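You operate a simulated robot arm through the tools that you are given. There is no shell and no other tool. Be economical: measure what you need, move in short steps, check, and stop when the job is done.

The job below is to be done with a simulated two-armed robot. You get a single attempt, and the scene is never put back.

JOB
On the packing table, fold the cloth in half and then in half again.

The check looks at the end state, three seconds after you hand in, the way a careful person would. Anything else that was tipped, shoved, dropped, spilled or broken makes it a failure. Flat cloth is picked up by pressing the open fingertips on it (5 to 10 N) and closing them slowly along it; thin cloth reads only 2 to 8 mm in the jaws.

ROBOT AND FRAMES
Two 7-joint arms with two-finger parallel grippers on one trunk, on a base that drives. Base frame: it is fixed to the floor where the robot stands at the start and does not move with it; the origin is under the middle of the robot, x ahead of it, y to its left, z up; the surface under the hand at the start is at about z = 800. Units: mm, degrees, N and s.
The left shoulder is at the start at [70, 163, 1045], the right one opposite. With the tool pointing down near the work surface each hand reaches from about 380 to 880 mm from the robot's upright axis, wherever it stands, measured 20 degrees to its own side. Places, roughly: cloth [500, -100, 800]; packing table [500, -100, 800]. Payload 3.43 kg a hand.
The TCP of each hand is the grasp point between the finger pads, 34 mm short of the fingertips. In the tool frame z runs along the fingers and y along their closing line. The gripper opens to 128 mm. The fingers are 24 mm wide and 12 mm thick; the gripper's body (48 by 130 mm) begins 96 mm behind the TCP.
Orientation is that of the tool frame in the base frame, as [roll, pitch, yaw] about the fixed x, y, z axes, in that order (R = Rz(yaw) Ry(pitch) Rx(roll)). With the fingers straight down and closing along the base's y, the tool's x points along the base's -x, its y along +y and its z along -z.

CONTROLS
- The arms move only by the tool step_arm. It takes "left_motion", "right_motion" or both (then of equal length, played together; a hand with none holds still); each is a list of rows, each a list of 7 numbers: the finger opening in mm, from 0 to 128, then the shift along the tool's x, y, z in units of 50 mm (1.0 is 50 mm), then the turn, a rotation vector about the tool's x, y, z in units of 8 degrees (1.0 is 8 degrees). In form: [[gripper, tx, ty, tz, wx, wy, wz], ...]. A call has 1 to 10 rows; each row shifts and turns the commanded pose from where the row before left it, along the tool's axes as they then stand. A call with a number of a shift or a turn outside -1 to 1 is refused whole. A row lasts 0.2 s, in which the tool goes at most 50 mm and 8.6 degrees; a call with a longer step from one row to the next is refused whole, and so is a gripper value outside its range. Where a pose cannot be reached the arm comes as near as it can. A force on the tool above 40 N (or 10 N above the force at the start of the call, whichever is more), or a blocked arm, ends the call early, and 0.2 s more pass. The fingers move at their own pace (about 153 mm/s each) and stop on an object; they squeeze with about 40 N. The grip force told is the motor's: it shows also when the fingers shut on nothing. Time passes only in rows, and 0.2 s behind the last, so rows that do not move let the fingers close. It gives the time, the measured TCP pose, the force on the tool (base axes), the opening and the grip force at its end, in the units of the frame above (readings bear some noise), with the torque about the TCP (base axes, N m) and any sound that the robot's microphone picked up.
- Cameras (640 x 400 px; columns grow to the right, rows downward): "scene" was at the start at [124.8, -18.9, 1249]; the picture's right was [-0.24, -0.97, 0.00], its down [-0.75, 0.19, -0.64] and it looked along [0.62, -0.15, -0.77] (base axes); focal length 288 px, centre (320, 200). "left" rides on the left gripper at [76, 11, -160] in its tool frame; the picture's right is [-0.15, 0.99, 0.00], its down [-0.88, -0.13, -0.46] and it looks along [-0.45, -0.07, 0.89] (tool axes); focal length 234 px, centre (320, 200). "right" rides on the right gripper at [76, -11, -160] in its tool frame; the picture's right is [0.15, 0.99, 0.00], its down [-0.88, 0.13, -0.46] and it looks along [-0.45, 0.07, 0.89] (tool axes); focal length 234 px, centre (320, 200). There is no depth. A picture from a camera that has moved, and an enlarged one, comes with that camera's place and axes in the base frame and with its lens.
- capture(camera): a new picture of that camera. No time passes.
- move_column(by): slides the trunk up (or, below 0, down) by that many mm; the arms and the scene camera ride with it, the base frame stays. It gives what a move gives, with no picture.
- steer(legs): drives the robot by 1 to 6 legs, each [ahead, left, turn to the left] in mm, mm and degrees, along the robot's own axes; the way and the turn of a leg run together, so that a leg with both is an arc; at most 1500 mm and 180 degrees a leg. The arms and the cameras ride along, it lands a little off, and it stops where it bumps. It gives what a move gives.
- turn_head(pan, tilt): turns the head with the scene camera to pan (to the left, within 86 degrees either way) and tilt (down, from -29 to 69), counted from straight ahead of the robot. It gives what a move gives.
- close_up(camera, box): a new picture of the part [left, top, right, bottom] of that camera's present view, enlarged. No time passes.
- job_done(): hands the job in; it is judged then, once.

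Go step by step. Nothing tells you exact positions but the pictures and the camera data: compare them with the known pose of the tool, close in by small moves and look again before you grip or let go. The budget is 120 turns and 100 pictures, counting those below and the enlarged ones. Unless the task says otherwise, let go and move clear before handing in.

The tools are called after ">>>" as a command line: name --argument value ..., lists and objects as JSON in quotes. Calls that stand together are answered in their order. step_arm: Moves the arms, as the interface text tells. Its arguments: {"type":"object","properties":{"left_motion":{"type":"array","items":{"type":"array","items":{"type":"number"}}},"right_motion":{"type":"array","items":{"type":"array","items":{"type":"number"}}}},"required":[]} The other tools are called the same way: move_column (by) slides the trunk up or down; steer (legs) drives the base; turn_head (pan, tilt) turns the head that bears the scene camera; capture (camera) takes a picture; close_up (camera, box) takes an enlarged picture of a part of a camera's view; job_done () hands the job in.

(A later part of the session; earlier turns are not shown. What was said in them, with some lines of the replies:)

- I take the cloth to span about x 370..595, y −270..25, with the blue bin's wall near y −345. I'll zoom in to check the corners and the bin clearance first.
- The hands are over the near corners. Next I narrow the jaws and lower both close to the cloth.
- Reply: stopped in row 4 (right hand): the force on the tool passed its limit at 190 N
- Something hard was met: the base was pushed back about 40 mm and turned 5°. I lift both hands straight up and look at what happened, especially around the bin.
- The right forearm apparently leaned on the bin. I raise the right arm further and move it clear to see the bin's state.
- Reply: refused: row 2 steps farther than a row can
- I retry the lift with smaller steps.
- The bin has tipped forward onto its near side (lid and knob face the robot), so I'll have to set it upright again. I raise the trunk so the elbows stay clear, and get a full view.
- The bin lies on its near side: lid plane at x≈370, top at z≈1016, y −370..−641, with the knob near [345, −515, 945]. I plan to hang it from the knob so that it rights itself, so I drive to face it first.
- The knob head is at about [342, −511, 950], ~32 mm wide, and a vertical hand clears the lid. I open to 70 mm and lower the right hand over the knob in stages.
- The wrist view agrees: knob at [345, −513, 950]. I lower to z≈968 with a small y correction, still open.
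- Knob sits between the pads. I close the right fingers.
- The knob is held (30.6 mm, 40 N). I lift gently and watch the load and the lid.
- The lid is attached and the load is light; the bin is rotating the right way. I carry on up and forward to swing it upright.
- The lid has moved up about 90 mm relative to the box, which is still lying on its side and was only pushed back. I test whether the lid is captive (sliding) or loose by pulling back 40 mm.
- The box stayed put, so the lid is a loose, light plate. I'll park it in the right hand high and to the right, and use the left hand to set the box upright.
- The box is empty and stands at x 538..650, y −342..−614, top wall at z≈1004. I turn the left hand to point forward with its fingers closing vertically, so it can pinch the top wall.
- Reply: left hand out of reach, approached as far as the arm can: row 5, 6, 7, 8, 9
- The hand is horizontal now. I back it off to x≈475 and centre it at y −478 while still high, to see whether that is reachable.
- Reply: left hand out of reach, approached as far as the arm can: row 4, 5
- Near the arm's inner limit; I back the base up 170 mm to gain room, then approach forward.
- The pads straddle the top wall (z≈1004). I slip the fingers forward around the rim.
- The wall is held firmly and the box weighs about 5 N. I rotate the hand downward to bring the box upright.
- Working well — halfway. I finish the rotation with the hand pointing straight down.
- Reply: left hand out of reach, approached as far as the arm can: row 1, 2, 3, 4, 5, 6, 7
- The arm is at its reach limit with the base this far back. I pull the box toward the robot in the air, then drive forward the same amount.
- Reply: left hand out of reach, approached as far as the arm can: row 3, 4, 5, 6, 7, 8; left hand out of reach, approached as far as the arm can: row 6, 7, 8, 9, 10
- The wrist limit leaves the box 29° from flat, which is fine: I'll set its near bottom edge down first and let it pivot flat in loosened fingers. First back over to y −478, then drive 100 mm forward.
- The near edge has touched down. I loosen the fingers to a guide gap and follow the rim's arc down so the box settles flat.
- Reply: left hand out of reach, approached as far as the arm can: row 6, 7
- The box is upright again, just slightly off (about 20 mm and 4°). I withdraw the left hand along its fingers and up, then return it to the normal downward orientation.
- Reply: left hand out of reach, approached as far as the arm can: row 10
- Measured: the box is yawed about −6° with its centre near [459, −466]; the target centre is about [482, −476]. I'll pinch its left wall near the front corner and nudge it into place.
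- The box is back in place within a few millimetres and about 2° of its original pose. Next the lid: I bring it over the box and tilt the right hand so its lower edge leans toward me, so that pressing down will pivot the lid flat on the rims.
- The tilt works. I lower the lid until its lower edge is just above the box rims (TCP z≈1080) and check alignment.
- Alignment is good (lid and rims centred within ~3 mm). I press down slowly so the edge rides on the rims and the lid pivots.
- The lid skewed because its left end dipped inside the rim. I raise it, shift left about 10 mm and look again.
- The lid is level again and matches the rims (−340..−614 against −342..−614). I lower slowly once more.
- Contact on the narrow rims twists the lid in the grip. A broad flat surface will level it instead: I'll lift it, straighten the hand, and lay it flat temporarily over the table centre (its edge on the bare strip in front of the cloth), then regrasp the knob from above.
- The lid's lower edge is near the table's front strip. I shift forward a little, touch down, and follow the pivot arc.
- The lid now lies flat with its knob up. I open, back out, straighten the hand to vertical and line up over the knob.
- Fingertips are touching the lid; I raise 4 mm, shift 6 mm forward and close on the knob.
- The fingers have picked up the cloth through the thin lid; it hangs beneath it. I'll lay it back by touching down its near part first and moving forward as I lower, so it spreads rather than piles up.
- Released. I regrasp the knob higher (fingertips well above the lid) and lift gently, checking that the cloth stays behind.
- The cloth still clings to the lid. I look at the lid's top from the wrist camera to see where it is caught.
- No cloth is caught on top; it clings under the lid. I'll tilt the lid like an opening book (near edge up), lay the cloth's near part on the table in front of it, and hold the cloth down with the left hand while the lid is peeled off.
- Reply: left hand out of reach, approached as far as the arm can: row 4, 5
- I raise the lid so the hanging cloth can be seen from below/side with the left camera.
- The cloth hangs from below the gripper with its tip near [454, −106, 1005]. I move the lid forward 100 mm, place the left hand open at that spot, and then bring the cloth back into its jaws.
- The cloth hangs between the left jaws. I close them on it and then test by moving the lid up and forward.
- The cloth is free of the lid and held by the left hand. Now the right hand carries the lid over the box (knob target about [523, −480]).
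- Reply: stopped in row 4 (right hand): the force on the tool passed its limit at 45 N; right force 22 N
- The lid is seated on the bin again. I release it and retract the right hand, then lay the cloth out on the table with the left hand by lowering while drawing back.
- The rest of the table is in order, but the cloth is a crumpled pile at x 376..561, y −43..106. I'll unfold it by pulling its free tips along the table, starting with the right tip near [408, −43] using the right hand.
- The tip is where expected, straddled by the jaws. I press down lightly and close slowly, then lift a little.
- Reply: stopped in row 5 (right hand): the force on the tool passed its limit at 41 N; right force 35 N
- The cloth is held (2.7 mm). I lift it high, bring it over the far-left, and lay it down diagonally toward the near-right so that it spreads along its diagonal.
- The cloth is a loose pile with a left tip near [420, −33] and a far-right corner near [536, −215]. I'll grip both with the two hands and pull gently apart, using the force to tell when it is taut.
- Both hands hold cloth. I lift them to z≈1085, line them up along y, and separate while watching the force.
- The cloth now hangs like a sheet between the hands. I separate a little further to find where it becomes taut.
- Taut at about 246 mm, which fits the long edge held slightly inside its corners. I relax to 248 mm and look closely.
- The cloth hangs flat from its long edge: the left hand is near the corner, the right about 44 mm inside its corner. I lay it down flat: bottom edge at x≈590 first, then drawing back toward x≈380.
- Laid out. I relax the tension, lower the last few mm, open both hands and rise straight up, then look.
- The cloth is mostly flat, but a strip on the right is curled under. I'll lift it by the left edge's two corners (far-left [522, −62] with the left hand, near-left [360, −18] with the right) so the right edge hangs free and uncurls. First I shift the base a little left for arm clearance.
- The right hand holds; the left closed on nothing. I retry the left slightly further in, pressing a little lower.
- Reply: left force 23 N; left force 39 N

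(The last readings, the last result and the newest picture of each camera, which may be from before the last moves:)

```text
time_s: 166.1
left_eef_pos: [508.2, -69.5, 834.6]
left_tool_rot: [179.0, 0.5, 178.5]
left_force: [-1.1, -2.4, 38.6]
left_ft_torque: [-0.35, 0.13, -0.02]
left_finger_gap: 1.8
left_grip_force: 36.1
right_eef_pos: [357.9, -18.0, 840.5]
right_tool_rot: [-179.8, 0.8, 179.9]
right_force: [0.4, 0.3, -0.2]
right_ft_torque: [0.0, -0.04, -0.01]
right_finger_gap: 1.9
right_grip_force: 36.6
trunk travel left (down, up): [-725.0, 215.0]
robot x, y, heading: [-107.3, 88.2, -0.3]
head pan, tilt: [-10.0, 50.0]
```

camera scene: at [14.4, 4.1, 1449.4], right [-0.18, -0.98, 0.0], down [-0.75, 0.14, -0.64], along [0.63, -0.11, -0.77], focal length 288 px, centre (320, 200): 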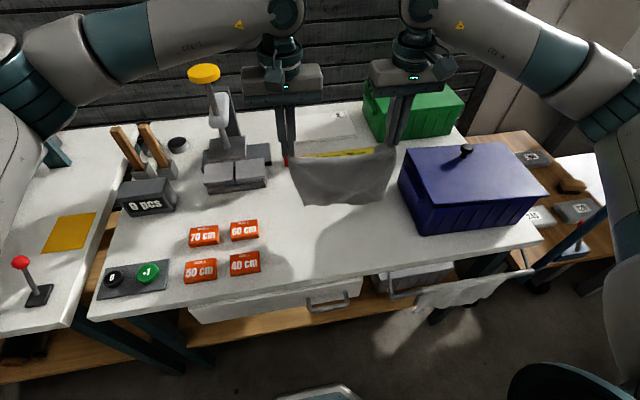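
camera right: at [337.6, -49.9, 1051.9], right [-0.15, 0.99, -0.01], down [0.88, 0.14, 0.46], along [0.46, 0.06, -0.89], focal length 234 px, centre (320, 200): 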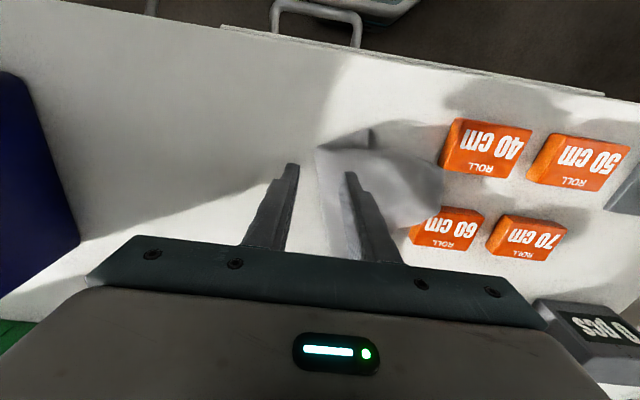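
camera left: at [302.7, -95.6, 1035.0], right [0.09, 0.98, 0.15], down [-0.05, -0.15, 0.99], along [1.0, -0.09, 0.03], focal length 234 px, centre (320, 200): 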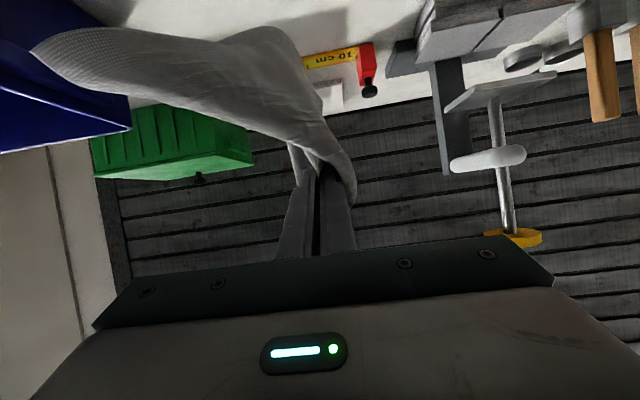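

Both hold now. I lift to let the cloth hang from this short edge, align the hands, and separate gently in x to tension it.

>>> step_arm --left_motion '[[0, 0, 0, -0.4, 0, 0, 0], [0, 0, 0, -0.85, 0, 0, 0], [0, 0, 0.1, -0.85, 0, 0, 0], [0, 0, 0.1, -0.85, 0, 0, 0], [0, 0, 0.1, -0.85, 0, 0, 0], [0, 0, 0.1, -0.85, 0, 0, 0], [0, 0, 0.1, -0.85, 0, 0, 0], [0, 0, 0, -0.85, 0, 0, 0], [0, -0.2, 0, 0, 0, 0, 0], [0, 0, 0, 0, 0, 0, 0]]' --right_motion '[[0, 0, 0, -0.4, 0, 0, 0], [0, 0, 0, -0.85, 0, 0, 0], [0, 0, -0.1, -0.85, 0, 0, 0], [0, 0, -0.1, -0.85, 0, 0, 0], [0, 0, -0.1, -0.85, 0, 0, 0], [0, 0, -0.1, -0.85, 0, 0, 0], [0, 0, -0.1, -0.85, 0, 0, 0], [0, 0, 0, -0.85, 0, 0, 0], [0, 0.1, 0, 0, 0, 0, 0], [0, 0, 0, 0, 0, 0, 0]]'

>>> step_arm --left_motion '[[0, -0.15, 0, 0, 0, 0, 0], [0, 0, 0, 0, 0, 0, 0]]' --right_motion '[[0, 0.1, 0, 0, 0, 0, 0], [0, 0, 0, 0, 0, 0, 0]]'

```text
time_s: 168.3
left_eef_pos: [517.7, -50.9, 1149.6]
left_tool_rot: [178.9, 0.2, 178.6]
left_force: [-6.7, 0.7, -0.2]
left_ft_torque: [-0.04, 0.26, -0.04]
left_finger_gap: 1.3
left_grip_force: 36.4
right_eef_pos: [353.8, -41.9, 1156.0]
right_tool_rot: [-179.7, 0.7, -180.0]
right_force: [7.1, -0.2, -0.3]
right_ft_torque: [0.02, -0.21, 0.06]
right_finger_gap: 1.8
right_grip_force: 36.3
trunk travel left (down, up): [-725.0, 215.0]
robot x, y, heading: [-110.9, 88.1, -0.4]
head pan, tilt: [-10.0, 50.0]
```

```text
time_s: 168.9
left_eef_pos: [524.5, -51.4, 1148.6]
left_tool_rot: [178.8, 0.1, 178.5]
left_force: [-15.6, 0.5, 0.8]
left_ft_torque: [0.02, 0.6, 0.04]
left_finger_gap: 1.6
left_grip_force: 36.2
right_eef_pos: [348.1, -42.8, 1156.0]
right_tool_rot: [-179.8, 0.6, -180.0]
right_force: [16.3, -1.2, 0.7]
right_ft_torque: [-0.02, -0.53, -0.01]
right_finger_gap: 1.9
right_grip_force: 36.3
trunk travel left (down, up): [-725.0, 215.0]
robot x, y, heading: [-115.1, 89.2, -0.3]
head pan, tilt: [-10.0, 50.0]
```

The edge is taut at ~157 mm between grips. I relax slightly, shift the base 50 mm right for reach, and move the hanging cloth to y≈−250 ready to lay it out toward the left.

>>> step_arm --left_motion '[[0, 0.17, 0, 0, 0, 0, 0], [0, -0.35, 0, 0, 0, 0, 0], [0, -0.35, 0.1, 0, 0, 0, 0], [0, 0, 0, 0, 0, 0, 0]]' --right_motion '[[0, -0.17, 0, 0, 0, 0, 0], [0, -0.35, 0, 0.05, 0, 0, 0], [0, -0.35, -0.1, 0.05, 0, 0, 0], [0, 0, 0, 0, 0, 0, 0]]'

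>>> steer --legs '[[0, -50, 0]]'

>>> step_arm --left_motion '[[0, 0, -0.6, 0, 0, 0, 0], [0, 0, -0.6, 0, 0, 0, 0], [0, 0, -0.6, 0, 0, 0, 0], [0, 0, -0.6, 0, 0, 0, 0], [0, 0, -0.6, 0, 0, 0, 0], [0, 0, 0, 0, 0, 0, 0], [0, 0, 0, 0, 0, 0, 0]]' --right_motion '[[0, 0, -0.6, 0, 0, 0, 0], [0, 0, -0.6, 0, 0, 0, 0], [0, 0, -0.6, 0, 0, 0, 0], [0, 0, -0.6, 0, 0, 0, 0], [0, 0, -0.6, 0, 0, 0, 0], [0, 0, 0, 0, 0, 0, 0], [0, 0, 0, 0, 0, 0, 0]]'

```text
time_s: 169.9
left_eef_pos: [551.1, -46.2, 1149.1]
left_tool_rot: [178.9, 0.3, 178.6]
left_force: [-0.2, 0.2, -1.4]
left_ft_torque: [-0.01, -0.03, 0.02]
left_finger_gap: 1.9
left_grip_force: 35.9
right_eef_pos: [390.9, -47.6, 1150.8]
right_tool_rot: [-179.9, 0.7, -179.9]
right_force: [-0.2, -0.3, 1.0]
right_ft_torque: [0.01, -0.04, 0.01]
right_finger_gap: 2.0
right_grip_force: 36.9
trunk travel left (down, up): [-725.0, 215.0]
robot x, y, heading: [-113.1, 86.8, -0.1]
head pan, tilt: [-10.0, 50.0]
```

```text
time_s: 170.8
left_eef_pos: [551.5, -91.1, 1150.1]
left_tool_rot: [179.0, 0.3, 178.7]
left_force: [-0.1, -0.3, -0.1]
left_ft_torque: [-0.05, 0.01, 0.0]
left_finger_gap: 1.4
left_grip_force: 36.7
right_eef_pos: [391.5, -91.9, 1150.8]
right_tool_rot: [-179.7, 0.6, -179.7]
right_force: [-0.1, 0.2, 0.1]
right_ft_torque: [-0.05, 0.01, 0.0]
right_finger_gap: 2.0
right_grip_force: 36.4
trunk travel left (down, up): [-725.0, 215.0]
robot x, y, heading: [-112.8, 38.4, -0.3]
head pan, tilt: [-10.0, 50.0]
```

```text
time_s: 172.4
left_eef_pos: [548.8, -171.9, 1146.3]
left_tool_rot: [178.8, 0.3, 178.6]
left_force: [-11.9, -7.2, 1.3]
left_ft_torque: [-0.25, 0.44, 0.02]
left_finger_gap: 1.7
left_grip_force: 36.4
left hand out of reach, approached as far as the arm can: row 3, 4, 5
right_eef_pos: [391.9, -245.9, 1151.9]
right_tool_rot: [-179.9, 0.6, -179.8]
right_force: [13.1, 6.7, -0.4]
right_ft_torque: [0.22, -0.43, 0.17]
right_finger_gap: 1.9
right_grip_force: 36.7
trunk travel left (down, up): [-725.0, 215.0]
robot x, y, heading: [-110.2, 40.0, -0.2]
head pan, tilt: [-10.0, 50.0]
```

The left arm reached its limit; I bring the right hand level with it and shift the base 80 mm right instead.

>>> step_arm --left_motion '[[0, 0, 0.1, 0, 0, 0, 0], [0, 0, 0, 0, 0, 0, 0], [0, 0, 0, 0, 0, 0, 0]]' --right_motion '[[0, 0, 0.8, 0, 0, 0, 0], [0, 0, 0.76, 0, 0, 0, 0], [0, 0, 0, 0, 0, 0, 0]]'

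>>> steer --legs '[[0, -90, 0]]'

>>> close_up --camera "scene" --box '[200, 60, 520, 260]'

```text
time_s: 173.2
left_eef_pos: [549.5, -168.2, 1146.9]
left_tool_rot: [178.9, 0.4, 178.7]
left_force: [0.4, -0.3, 0.2]
left_ft_torque: [0.01, -0.02, -0.02]
left_finger_gap: 1.9
left_grip_force: 36.4
right_eef_pos: [391.1, -169.8, 1149.5]
right_tool_rot: [-180.0, 0.6, -179.9]
right_force: [-0.7, -0.5, -0.1]
right_ft_torque: [0.03, -0.02, -0.01]
right_finger_gap: 1.6
right_grip_force: 35.7
trunk travel left (down, up): [-725.0, 215.0]
robot x, y, heading: [-114.7, 35.8, -0.3]
head pan, tilt: [-10.0, 50.0]
```

```text
time_s: 174.3
left_eef_pos: [550.0, -254.4, 1146.8]
left_tool_rot: [178.8, 0.2, 178.8]
left_force: [0.2, -0.7, -0.3]
left_ft_torque: [-0.01, 0.0, 0.06]
left_finger_gap: 1.6
left_grip_force: 36.7
right_eef_pos: [391.1, -257.2, 1150.5]
right_tool_rot: [-179.9, 0.6, -179.8]
right_force: [0.0, -0.1, 0.2]
right_ft_torque: [0.0, 0.0, -0.02]
right_finger_gap: 1.9
right_grip_force: 36.4
trunk travel left (down, up): [-725.0, 215.0]
robot x, y, heading: [-115.1, -54.0, 0.1]
head pan, tilt: [-10.0, 50.0]
```

```text
2.00 times, centred on (360, 160) of scene
camera zoom: at [14.1, -63.6, 1449.5], right [-0.18, -0.98, 0.0], down [-0.75, 0.14, -0.64], along [0.63, -0.11, -0.77], focal length 577 px, centre (240, 280)
```

zoom: 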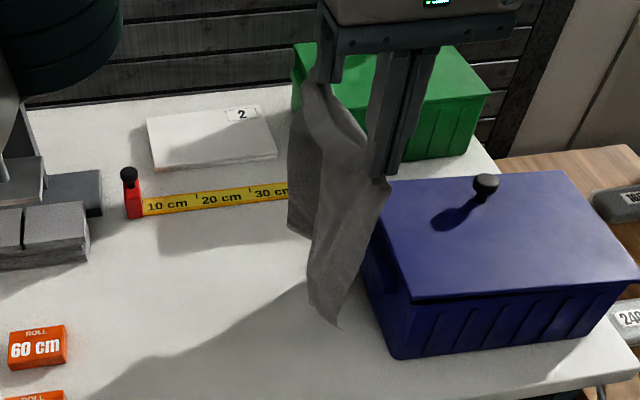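

The cloth hangs well from its short edge with the free edge at the bottom. I now make the first fold directly: touch the bottom edge down at y≈−255, lay half of it toward the left, then bring the held edge back over onto the bottom edge.

>>> step_arm --left_motion '[[0, 0, 0, 0.4, 0, 0, 0], [0, 0, 0, 0.4, 0, 0, 0], [0, 0, 0.3, 0.4, 0, 0, 0], [0, 0, 0.5, 0.55, 0, 0, 0], [0, 0, 0.5, 0.55, 0, 0, 0], [0, 0, 0.5, 0.55, 0, 0, 0], [0, 0, 0.5, 0.5, 0, 0, 0], [0, 0, 0.5, 0.4, 0, 0, 0], [0, 0, 0, 0, 0, 0, 0]]' --right_motion '[[0, 0, 0, 0.4, 0, 0, 0], [0, 0, 0, 0.4, 0, 0, 0], [0, 0, 0.3, 0.4, 0, 0, 0], [0, 0, 0.5, 0.55, 0, 0, 0], [0, 0, 0.5, 0.55, 0, 0, 0], [0, 0, 0.5, 0.55, 0, 0, 0], [0, 0, 0.5, 0.5, 0, 0, 0], [0, 0, 0.5, 0.46, 0, 0, 0], [0, 0, 0, 0, 0, 0, 0]]'

>>> step_arm --left_motion '[[0, 0, -0.5, 0.12, 0, 0, 0], [0, 0, -0.56, 0.18, 0, 0, 0], [0, 0, -0.46, 0.44, 0, 0, 0], [0, 0, -0.46, 0.46, 0, 0, 0], [0, 0, -0.3, 0.55, 0, 0, 0], [0, 0, -0.1, 0.5, 0, 0, 0], [0, 0, 0, 0, 0, 0, 0]]' --right_motion '[[0, 0, -0.5, 0.12, 0, 0, 0], [0, 0, -0.56, 0.18, 0, 0, 0], [0, 0, -0.46, 0.44, 0, 0, 0], [0, 0, -0.46, 0.46, 0, 0, 0], [0, 0, -0.3, 0.55, 0, 0, 0], [0, 0, -0.1, 0.5, 0, 0, 0], [0, 0, 0, 0, 0, 0, 0]]'

```text
time_s: 176.3
left_eef_pos: [551.6, -112.9, 962.3]
left_tool_rot: [178.8, 0.3, 178.7]
left_force: [0.5, -0.5, 0.5]
left_ft_torque: [0.02, -0.04, 0.02]
left_finger_gap: 1.9
left_grip_force: 36.9
right_eef_pos: [391.5, -120.1, 960.0]
right_tool_rot: [-180.0, 0.6, -179.9]
right_force: [-0.3, -1.1, 1.0]
right_ft_torque: [0.0, -0.04, -0.04]
right_finger_gap: 1.9
right_grip_force: 36.7
trunk travel left (down, up): [-725.0, 215.0]
robot x, y, heading: [-109.1, -54.3, -0.4]
head pan, tilt: [-10.0, 50.0]
```

```text
time_s: 177.9
left_eef_pos: [551.7, -228.4, 847.6]
left_tool_rot: [178.8, 0.2, 178.7]
left_force: [-0.8, -0.2, 0.0]
left_ft_torque: [0.0, -0.01, -0.01]
left_finger_gap: 1.6
left_grip_force: 36.0
right_eef_pos: [395.3, -238.2, 847.2]
right_tool_rot: [-179.8, 0.7, -179.8]
right_force: [-0.2, -0.6, -0.2]
right_ft_torque: [-0.02, 0.0, 0.04]
right_finger_gap: 1.6
right_grip_force: 36.5
trunk travel left (down, up): [-725.0, 215.0]
robot x, y, heading: [-113.6, -52.2, -0.5]
head pan, tilt: [-10.0, 50.0]
```

First fold made. I release both hands, rise straight up, and use my last picture to check it before the second fold.

>>> step_arm --left_motion '[[0, 0, -0.1, 0.12, 0, 0, 0], [12, 0, 0, 0, 0, 0, 0], [40, 0, 0, 0, 0, 0, 0], [40, 0, 0, -0.1, 0, 0, 0], [40, 0, 0, -0.5, 0, 0, 0], [40, 0, 0, -0.9, 0, 0, 0], [40, 0, 0.3, -0.9, 0, 0, 0], [40, 0, 0.9, 0, 0, 0, 0], [40, 0, 0.9, 0, 0, 0, 0], [40, 0, 0.9, 0, 0, 0, 0]]' --right_motion '[[0, 0, 0, 0.12, 0, 0, 0], [12, 0, 0, 0, 0, 0, 0], [40, 0, 0, 0, 0, 0, 0], [40, 0, 0, -0.1, 0, 0, 0], [40, 0, 0, -0.5, 0, 0, 0], [40, 0, 0, -0.9, 0, 0, 0], [40, 0, -0.3, -0.9, 0, 0, 0], [40, 0, -0.9, -0.3, 0, 0, 0], [40, 0, -0.9, 0, 0, 0, 0], [40, 0, -0.9, 0, 0, 0, 0]]'

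>>> close_up --camera "scene" --box '[220, 110, 460, 290]'

```text
time_s: 180.1
left_eef_pos: [552.0, -84.5, 966.2]
left_tool_rot: [178.8, 0.5, 178.6]
left_force: [-0.9, -0.8, -0.5]
left_ft_torque: [-0.01, -0.02, -0.01]
left_finger_gap: 39.8
left_grip_force: 0.1
right_eef_pos: [391.9, -387.4, 977.8]
right_tool_rot: [-179.8, 0.6, -179.8]
right_force: [-0.2, -0.4, -0.6]
right_ft_torque: [0.01, -0.02, -0.03]
right_finger_gap: 39.9
right_grip_force: 0.1
trunk travel left (down, up): [-725.0, 215.0]
robot x, y, heading: [-112.2, -52.0, -0.3]
head pan, tilt: [-10.0, 50.0]
```

```text
2.22 times, centred on (340, 200) of scene
camera zoom: at [13.0, -63.2, 1449.6], right [-0.18, -0.98, 0.0], down [-0.75, 0.14, -0.64], along [0.63, -0.11, -0.77], focal length 641 px, centre (276, 200)
```

zoom: 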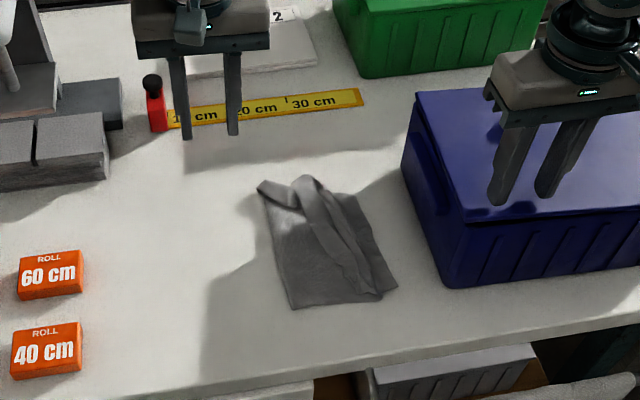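

The first fold is a roughly 190 × 130 mm packet at x 385..575, y −140..−270. For the second fold I'll carry the near edge onto the far edge with both hands turned 90°, so they fit side by side; I raise them, re-centre the base, and turn the wrists.

>>> step_arm --left_motion '[[40, 0, 0, -0.8, 0, 0, 0], [40, 0, 0.4, -0.8, 0, 0, 0], [40, 0.4, 0.6, 0, 0, 0, 0], [40, 0.6, 0.6, 0, 0, 0, 0], [40, 0.6, 0.6, 0, 0, 0, 0], [40, 0.6, 0.6, 0, 0, 0, 0]]' --right_motion '[[40, 0, 0, -0.8, 0, 0, 0], [40, 0, 0, -0.8, 0, 0, 0], [40, 0, 0, -0.2, 0, 0, 0], [40, 0, 0, 0, 0, 0, 0], [40, 0, 0, 0, 0, 0, 0], [40, 0, 0, 0, 0, 0, 0]]'

>>> steer --legs '[[0, -155, 0], [50, 0, 0]]'

>>> step_arm --left_motion '[[40, 0, 0, 0, 0, 0, 1], [40, 0, 0, 0, 0, 0, 1], [40, 0, 0, 0, 0, 0, 1], [40, 0, 0, 0, 0, 0, 1], [40, 0, 0, 0, 0, 0, 1], [40, 0, 0, 0, 0, 0, 1], [40, 0, 0, 0, 0, 0, 1], [40, 0, 0, 0, 0, 0, 1], [40, 0, 0, 0, 0, 0, 1], [40, 0, 0, 0, 0, 0, 1]]' --right_motion '[[40, 0, 0, 0, 0, 0, -1], [40, 0, 0, 0, 0, 0, -1], [40, 0, 0, 0, 0, 0, -1], [40, 0, 0, 0, 0, 0, -1], [40, 0, 0, 0, 0, 0, -1], [40, 0, 0, 0, 0, 0, -1], [40, 0, 0, 0, 0, 0, -1], [40, 0, 0, 0, 0, 0, -1], [40, 0, 0, 0, 0, 0, -1], [40, 0, 0, 0, 0, 0, -1]]'

```text
time_s: 181.5
left_eef_pos: [446.7, 56.1, 1046.4]
left_tool_rot: [178.9, 0.2, 178.6]
left_force: [-0.5, 0.5, 1.1]
left_ft_torque: [-0.05, 0.0, 0.01]
left_finger_gap: 39.9
left_grip_force: 0.0
right_eef_pos: [391.3, -384.8, 1066.6]
right_tool_rot: [-179.8, 0.6, -179.8]
right_force: [-1.0, -0.3, -0.4]
right_ft_torque: [-0.03, -0.03, -0.04]
right_finger_gap: 39.9
right_grip_force: 0.0
trunk travel left (down, up): [-725.0, 215.0]
robot x, y, heading: [-112.6, -49.4, -0.4]
head pan, tilt: [-10.0, 50.0]
```

```text
time_s: 183.4
left_eef_pos: [491.9, -97.6, 1047.5]
left_tool_rot: [178.9, 0.4, 178.7]
left_force: [-0.6, -0.4, -0.3]
left_ft_torque: [-0.01, -0.03, 0.03]
left_finger_gap: 39.9
left_grip_force: 0.0
right_eef_pos: [438.4, -539.2, 1067.5]
right_tool_rot: [-179.9, 0.7, -179.9]
right_force: [-0.2, 0.2, 0.1]
right_ft_torque: [0.0, 0.0, 0.02]
right_finger_gap: 39.8
right_grip_force: 0.1
trunk travel left (down, up): [-725.0, 215.0]
robot x, y, heading: [-66.6, -206.3, -0.2]
head pan, tilt: [-10.0, 50.0]
```

```text
time_s: 185.6
left_eef_pos: [496.4, -97.0, 1047.2]
left_tool_rot: [179.3, -0.8, 110.7]
left_force: [-0.2, 0.0, -0.7]
left_ft_torque: [-0.02, 0.0, 0.04]
left_finger_gap: 40.0
left_grip_force: 0.0
left hand out of reach, approached as far as the arm can: row 9, 10
right_eef_pos: [421.1, -514.0, 1053.3]
right_tool_rot: [-173.2, -1.9, -119.1]
right_force: [-0.2, -0.4, -0.4]
right_ft_torque: [-0.01, -0.01, 0.03]
right_finger_gap: 40.0
right_grip_force: 0.0
right hand out of reach, approached as far as the arm can: row 7, 8, 9, 10
trunk travel left (down, up): [-725.0, 215.0]
robot x, y, heading: [-65.9, -201.7, -0.0]
head pan, tilt: [-10.0, 50.0]
```

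>>> step_arm --left_motion '[[40, 0.21, -0.56, 0, 0, 0, 0], [40, 0.21, -0.56, 0, 0, 0, 0], [40, 0, 0, 0, 0, 0, 0], [40, 0, 0, 0, 0, 0, 0.9], [40, 0, 0, 0, 0, 0, 0.9], [40, 0, 0, 0, 0, 0, 0.8], [40, 0, 0, 0, 0, 0, 0], [40, 0, 0, 0, 0, 0, 0]]' --right_motion '[[40, -0.48, 0.427, 0, 0, 0, 0], [40, -0.48, 0.427, 0, 0, 0, 0], [40, -0.48, 0.427, 0, 0, 0, 0], [40, 0, 0, 0, 0, 0, -0.9], [40, 0, 0, 0, 0, 0, -0.9], [40, 0, 0, 0, 0, 0, -0.9], [40, 0, 0, 0, 0, 0, -0.9], [40, 0, 0, 0, 0, 0, 0]]'

```text
time_s: 187.4
left_eef_pos: [416.3, -109.7, 1032.7]
left_tool_rot: [179.6, -0.9, 95.8]
left_force: [0.0, 0.5, 0.2]
left_ft_torque: [0.02, 0.05, -0.04]
left_finger_gap: 39.8
left_grip_force: 0.1
left hand out of reach, approached as far as the arm can: row 5, 6
right_eef_pos: [394.1, -412.3, 1032.6]
right_tool_rot: [-172.4, -4.3, -100.5]
right_force: [-0.7, -1.5, 0.0]
right_ft_torque: [0.03, 0.03, 0.01]
right_finger_gap: 39.9
right_grip_force: 0.1
right hand out of reach, approached as far as the arm can: row 6, 7
trunk travel left (down, up): [-725.0, 215.0]
robot x, y, heading: [-62.0, -203.5, -0.3]
head pan, tilt: [-10.0, 50.0]
```

Turning both wrists fully is at their limits, so I'll keep the proven hand layout and make the second fold in the same direction: the folded left edge over onto the right edge. I turn the wrists back and return the base.

>>> step_arm --left_motion '[[40, 0, 0, 0, 0, 0, -1], [40, 0, 0, 0, 0, 0, -1], [40, 0, 0, 0, 0, 0, -1], [40, 0, 0, 0, 0, 0, -1], [40, 0, 0, 0, 0, 0, -1], [40, 0, 0, 0, 0, 0, -1], [40, 0, 0, 0, 0, 0, -1], [40, 0, 0, 0, 0, 0, -1], [40, 0, 0, 0, 0, 0, -1], [40, 0, 0, 0, 0, 0, -1]]' --right_motion '[[40, 0, 0, 0, 0, 0, 1], [40, 0, 0, 0, 0, 0, 1], [40, 0, 0, 0, 0, 0, 1], [40, 0, 0, 0, 0, 0, 1], [40, 0, 0, 0, 0, 0, 1], [40, 0, 0, 0, 0, 0, 1], [40, 0, 0, 0, 0, 0, 1], [40, 0, 0, 0, 0, 0, 1], [40, 0, 0, 0, 0, 0, 1], [40, 0, 0, 0, 0, 0, 0.94]]'

>>> steer --legs '[[-48, 0, 0], [0, 148, 0]]'

>>> step_arm --left_motion '[[36, 0, 0, 0, 0, 0, -0.35], [36, 0, 0, 0, 0, 0, 0]]' --right_motion '[[36, 0, 0, 0, -0.7, 0, 0], [36, 0, 0, 0, 0, 0.8, 0]]'

```text
time_s: 189.6
left_eef_pos: [416.8, -111.0, 1033.7]
left_tool_rot: [178.8, 0.2, 173.8]
left_force: [0.6, 0.7, 1.0]
left_ft_torque: [0.01, 0.01, -0.04]
left_finger_gap: 40.1
left_grip_force: 0.1
right_eef_pos: [393.6, -413.1, 1031.9]
right_tool_rot: [-174.5, 6.8, -179.7]
right_force: [0.5, -0.8, 0.4]
right_ft_torque: [-0.02, 0.0, -0.02]
right_finger_gap: 39.9
right_grip_force: 0.0
trunk travel left (down, up): [-725.0, 215.0]
robot x, y, heading: [-64.4, -203.7, -0.0]
head pan, tilt: [-10.0, 50.0]
```

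```text
time_s: 191.5
left_eef_pos: [369.1, 36.2, 1032.8]
left_tool_rot: [178.9, 0.2, 173.6]
left_force: [0.1, 0.3, 0.2]
left_ft_torque: [0.04, 0.02, 0.0]
left_finger_gap: 39.7
left_grip_force: 0.1
right_eef_pos: [347.9, -266.0, 1032.5]
right_tool_rot: [-174.5, 6.6, -179.6]
right_force: [-0.7, -0.1, 0.2]
right_ft_torque: [0.02, 0.04, -0.01]
right_finger_gap: 39.9
right_grip_force: 0.0
trunk travel left (down, up): [-725.0, 215.0]
robot x, y, heading: [-112.6, -58.0, -0.2]
head pan, tilt: [-10.0, 50.0]
```

```text
time_s: 192.1
left_eef_pos: [369.8, 38.0, 1033.1]
left_tool_rot: [179.0, 0.3, 176.3]
left_force: [0.4, 0.3, 0.1]
left_ft_torque: [-0.01, 0.07, 0.02]
left_finger_gap: 36.1
left_grip_force: 0.1
right_eef_pos: [347.3, -265.0, 1032.2]
right_tool_rot: [180.0, 0.2, -179.5]
right_force: [-0.7, -0.4, 0.3]
right_ft_torque: [-0.03, 0.02, 0.0]
right_finger_gap: 36.2
right_grip_force: 0.0
trunk travel left (down, up): [-725.0, 215.0]
robot x, y, heading: [-109.0, -56.7, -0.3]
head pan, tilt: [-10.0, 50.0]
```

>>> step_arm --left_motion '[[36, -0.74, 0, 0, 0, 0, -0.28], [36, -0.74, 0, 0, 0, 0, 0], [36, -0.74, 0, 0, 0, 0, 0], [36, -0.74, 0, 0, 0, 0, 0], [36, -0.74, 0, 0, 0, 0, 0], [36, 0, -0.75, 0.5, 0, 0, 0], [36, 0, -0.75, 0.5, 0, 0, 0], [36, 0, -0.75, 0.5, 0, 0, 0], [36, 0, -0.75, 0.5, 0, 0, 0], [36, 0, -0.75, 0.5, 0, 0, 0]]' --right_motion '[[36, 0, 0, 0, 0, 0, 0], [36, 0, 0, 0, 0, 0, 0], [36, -0.22, 0.44, 0, 0, 0, 0], [36, -0.22, 0.44, 0, 0, 0, 0], [36, -0.22, 0.44, 0, 0, 0, 0], [36, -0.22, 0.44, 0.5, 0, 0, 0], [36, -0.22, 0.44, 0.5, 0, 0, 0], [36, 0, 0, 0.5, 0, 0, 0], [36, 0, 0, 0.5, 0, 0, 0], [36, 0, 0, 0.5, 0, 0, 0]]'

>>> step_arm --left_motion '[[36, 0, 0, 0.5, 0, 0, 0], [36, 0, 0, 0.5, 0, 0, 0], [36, 0, 0, 0.3, 0, 0, 0], [36, 0, 0, 0, 0, 0, 0]]' --right_motion '[[36, 0, 0, 0.5, 0, 0, 0], [36, 0, 0, 0.5, 0, 0, 0], [36, 0, 0, 0.25, 0, 0, 0], [36, 0, 0, 0, 0, 0, 0]]'

```text
time_s: 194.3
left_eef_pos: [550.4, -156.3, 904.7]
left_tool_rot: [178.8, 0.3, 178.5]
left_force: [0.5, -0.1, 1.0]
left_ft_torque: [0.03, -0.03, 0.04]
left_finger_gap: 35.9
left_grip_force: 0.2
right_eef_pos: [402.8, -154.7, 907.1]
right_tool_rot: [180.0, 0.4, -179.5]
right_force: [-0.4, -0.8, -0.1]
right_ft_torque: [0.02, 0.03, 0.0]
right_finger_gap: 36.2
right_grip_force: 0.1
trunk travel left (down, up): [-725.0, 215.0]
robot x, y, heading: [-111.5, -56.9, -0.1]
head pan, tilt: [-10.0, 50.0]
```

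```text
time_s: 195.3
left_eef_pos: [550.6, -153.3, 838.7]
left_tool_rot: [178.8, 0.4, 178.6]
left_force: [-0.6, 0.3, 0.3]
left_ft_torque: [-0.01, -0.03, -0.01]
left_finger_gap: 36.0
left_grip_force: 0.0
right_eef_pos: [403.1, -153.9, 845.4]
right_tool_rot: [-179.9, 0.4, -179.7]
right_force: [-1.0, -0.8, -0.3]
right_ft_torque: [0.0, -0.01, 0.01]
right_finger_gap: 36.2
right_grip_force: 0.0
trunk travel left (down, up): [-725.0, 215.0]
robot x, y, heading: [-112.0, -55.1, -0.3]
head pan, tilt: [-10.0, 50.0]
```

>>> step_arm --left_motion '[[36, 0, 0, 0.075, 0, 0, 0], [36, 0, 0, 0, 0, 0, 0], [28, 0, 0, 0, 0, 0, 0], [22, 0, 0, 0, 0, 0, 0], [16, 0, 0, 0, 0, 0, 0], [10, 0, 0, 0, 0, 0, 0], [4, 0, 0, 0, 0, 0, 0], [0, 0, 0, 0, 0, 0, 0], [0, 0, 0, 0, 0, 0, 0]]' --right_motion '[[36, 0, 0, 0.14, 0, 0, 0], [36, 0, 0, 0, 0, 0, 0], [28, 0, 0, 0, 0, 0, 0], [22, 0, 0, 0, 0, 0, 0], [16, 0, 0, 0, 0, 0, 0], [10, 0, 0, 0, 0, 0, 0], [4, 0, 0, 0, 0, 0, 0], [0, 0, 0, 0, 0, 0, 0], [0, 0, 0, 0, 0, 0, 0]]'

```text
time_s: 197.3
left_eef_pos: [549.4, -153.8, 835.4]
left_tool_rot: [178.9, 0.3, 178.6]
left_force: [-0.3, 0.0, 5.3]
left_ft_torque: [-0.06, 0.02, -0.02]
left_finger_gap: 2.4
left_grip_force: 36.7
right_eef_pos: [401.7, -155.8, 838.3]
right_tool_rot: [180.0, 0.3, -179.6]
right_force: [0.3, -0.2, -0.6]
right_ft_torque: [0.01, -0.02, 0.0]
right_finger_gap: 1.9
right_grip_force: 36.1
trunk travel left (down, up): [-725.0, 215.0]
robot x, y, heading: [-108.4, -57.8, -0.1]
head pan, tilt: [-10.0, 50.0]
```

Both hands hold the folded edge. I carry it over in a low arc onto the right edge (second fold), then set it down.

>>> step_arm --left_motion '[[0, 0, -0.16, -0.5, 0, 0, 0], [0, 0, -0.3, -0.44, 0, 0, 0], [0, 0, -0.5, -0.2, 0, 0, 0], [0, 0, -0.5, 0.16, 0, 0, 0], [0, 0, -0.36, 0.4, 0, 0, 0], [0, 0, -0.24, 0.46, 0, 0, 0], [0, 0, 0, 0, 0, 0, 0]]' --right_motion '[[0, 0, -0.16, -0.5, 0, 0, 0], [0, 0, -0.3, -0.44, 0, 0, 0], [0, 0, -0.5, -0.2, 0, 0, 0], [0, 0, -0.5, 0.16, 0, 0, 0], [0, 0, -0.36, 0.4, 0, 0, 0], [0, 0, -0.24, 0.46, 0, 0, 0], [0, 0, 0, 0, 0, 0, 0]]'

>>> step_arm --left_motion '[[10, 0, 0, 0, 0, 0, 0], [30, 0, 0, 0, 0, 0, 0], [40, 0, 0, -0.1, 0, 0, 0], [40, 0, 0, -0.4, 0, 0, 0], [40, 0, 0, -0.8, 0, 0, 0], [40, 0, 0, -0.9, 0, 0, 0], [40, 0, 0.6, -0.6, 0, 0, 0], [40, 0, 0.9, 0, 0, 0, 0], [40, 0, 0.9, 0, 0, 0, 0], [40, 0, 0.9, 0, 0, 0, 0]]' --right_motion '[[10, 0, 0, 0, 0, 0, 0], [30, 0, 0, 0, 0, 0, 0], [40, 0, 0, -0.1, 0, 0, 0], [40, 0, 0, -0.4, 0, 0, 0], [40, 0, 0, -0.8, 0, 0, 0], [40, 0, 0, -0.9, 0, 0, 0], [40, 0.5, 0, -0.6, 0, 0, 0], [40, 0.5, 0, 0, 0, 0, 0], [40, 0.3, 0, 0, 0, 0, 0], [40, 0, 0, 0, 0, 0, 0]]'

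```text
time_s: 198.9
left_eef_pos: [547.7, -256.0, 841.9]
left_tool_rot: [178.9, 0.3, 178.4]
left_force: [-0.5, -1.0, 4.7]
left_ft_torque: [0.0, 0.01, 0.04]
left_finger_gap: 2.3
left_grip_force: 37.0
right_eef_pos: [402.2, -257.8, 844.9]
right_tool_rot: [180.0, 0.4, -179.5]
right_force: [-0.1, -0.5, -1.0]
right_ft_torque: [-0.01, -0.02, 0.02]
right_finger_gap: 1.5
right_grip_force: 36.5
trunk travel left (down, up): [-725.0, 215.0]
robot x, y, heading: [-109.3, -54.9, -0.0]
head pan, tilt: [-10.0, 50.0]
```

```text
time_s: 201.1
left_eef_pos: [551.8, -92.9, 983.7]
left_tool_rot: [178.8, 0.3, 178.5]
left_force: [-0.1, 0.3, 0.2]
left_ft_torque: [-0.04, -0.05, 0.03]
left_finger_gap: 39.7
left_grip_force: 0.0
right_eef_pos: [337.3, -256.5, 984.8]
right_tool_rot: [180.0, 0.4, -179.7]
right_force: [-0.7, -0.1, -0.7]
right_ft_torque: [-0.03, 0.0, 0.02]
right_finger_gap: 40.0
right_grip_force: 0.0
trunk travel left (down, up): [-725.0, 215.0]
robot x, y, heading: [-110.5, -57.1, -0.1]
head pan, tilt: [-10.0, 50.0]
```

The second fold is set down and both hands are clear. I try for one more look.

>>> close_up --camera "scene" --box '[220, 110, 460, 290]'

```text
refused: no pictures are left
```

No pictures are left, so I can't check the result by sight. Both grips read as held through the second fold, and both hands are now open and clear, so I hand in.

>>> job_done

```text
The job is handed in.
```

I handed in the cloth folded in half and in half again, but I don't expect a clean pass. I had no pictures left to check the second fold.

- **The folds:** The first fold is uneven. The top layer stops about 35 mm short and has some ridges. I made the second fold in the same direction, so the cloth should be a strip rather than a square. Both hands read as holding cloth through that fold.
- **The blue bin:** My right arm tipped it over early on. I stood it upright within about 10 mm and 2° of its original spot and put its lid back on.
- **Side effects:** While I was moving the lid, it lifted and crumpled the cloth, so I had to spread it out again before folding. In my last views nothing else on the table looked moved.
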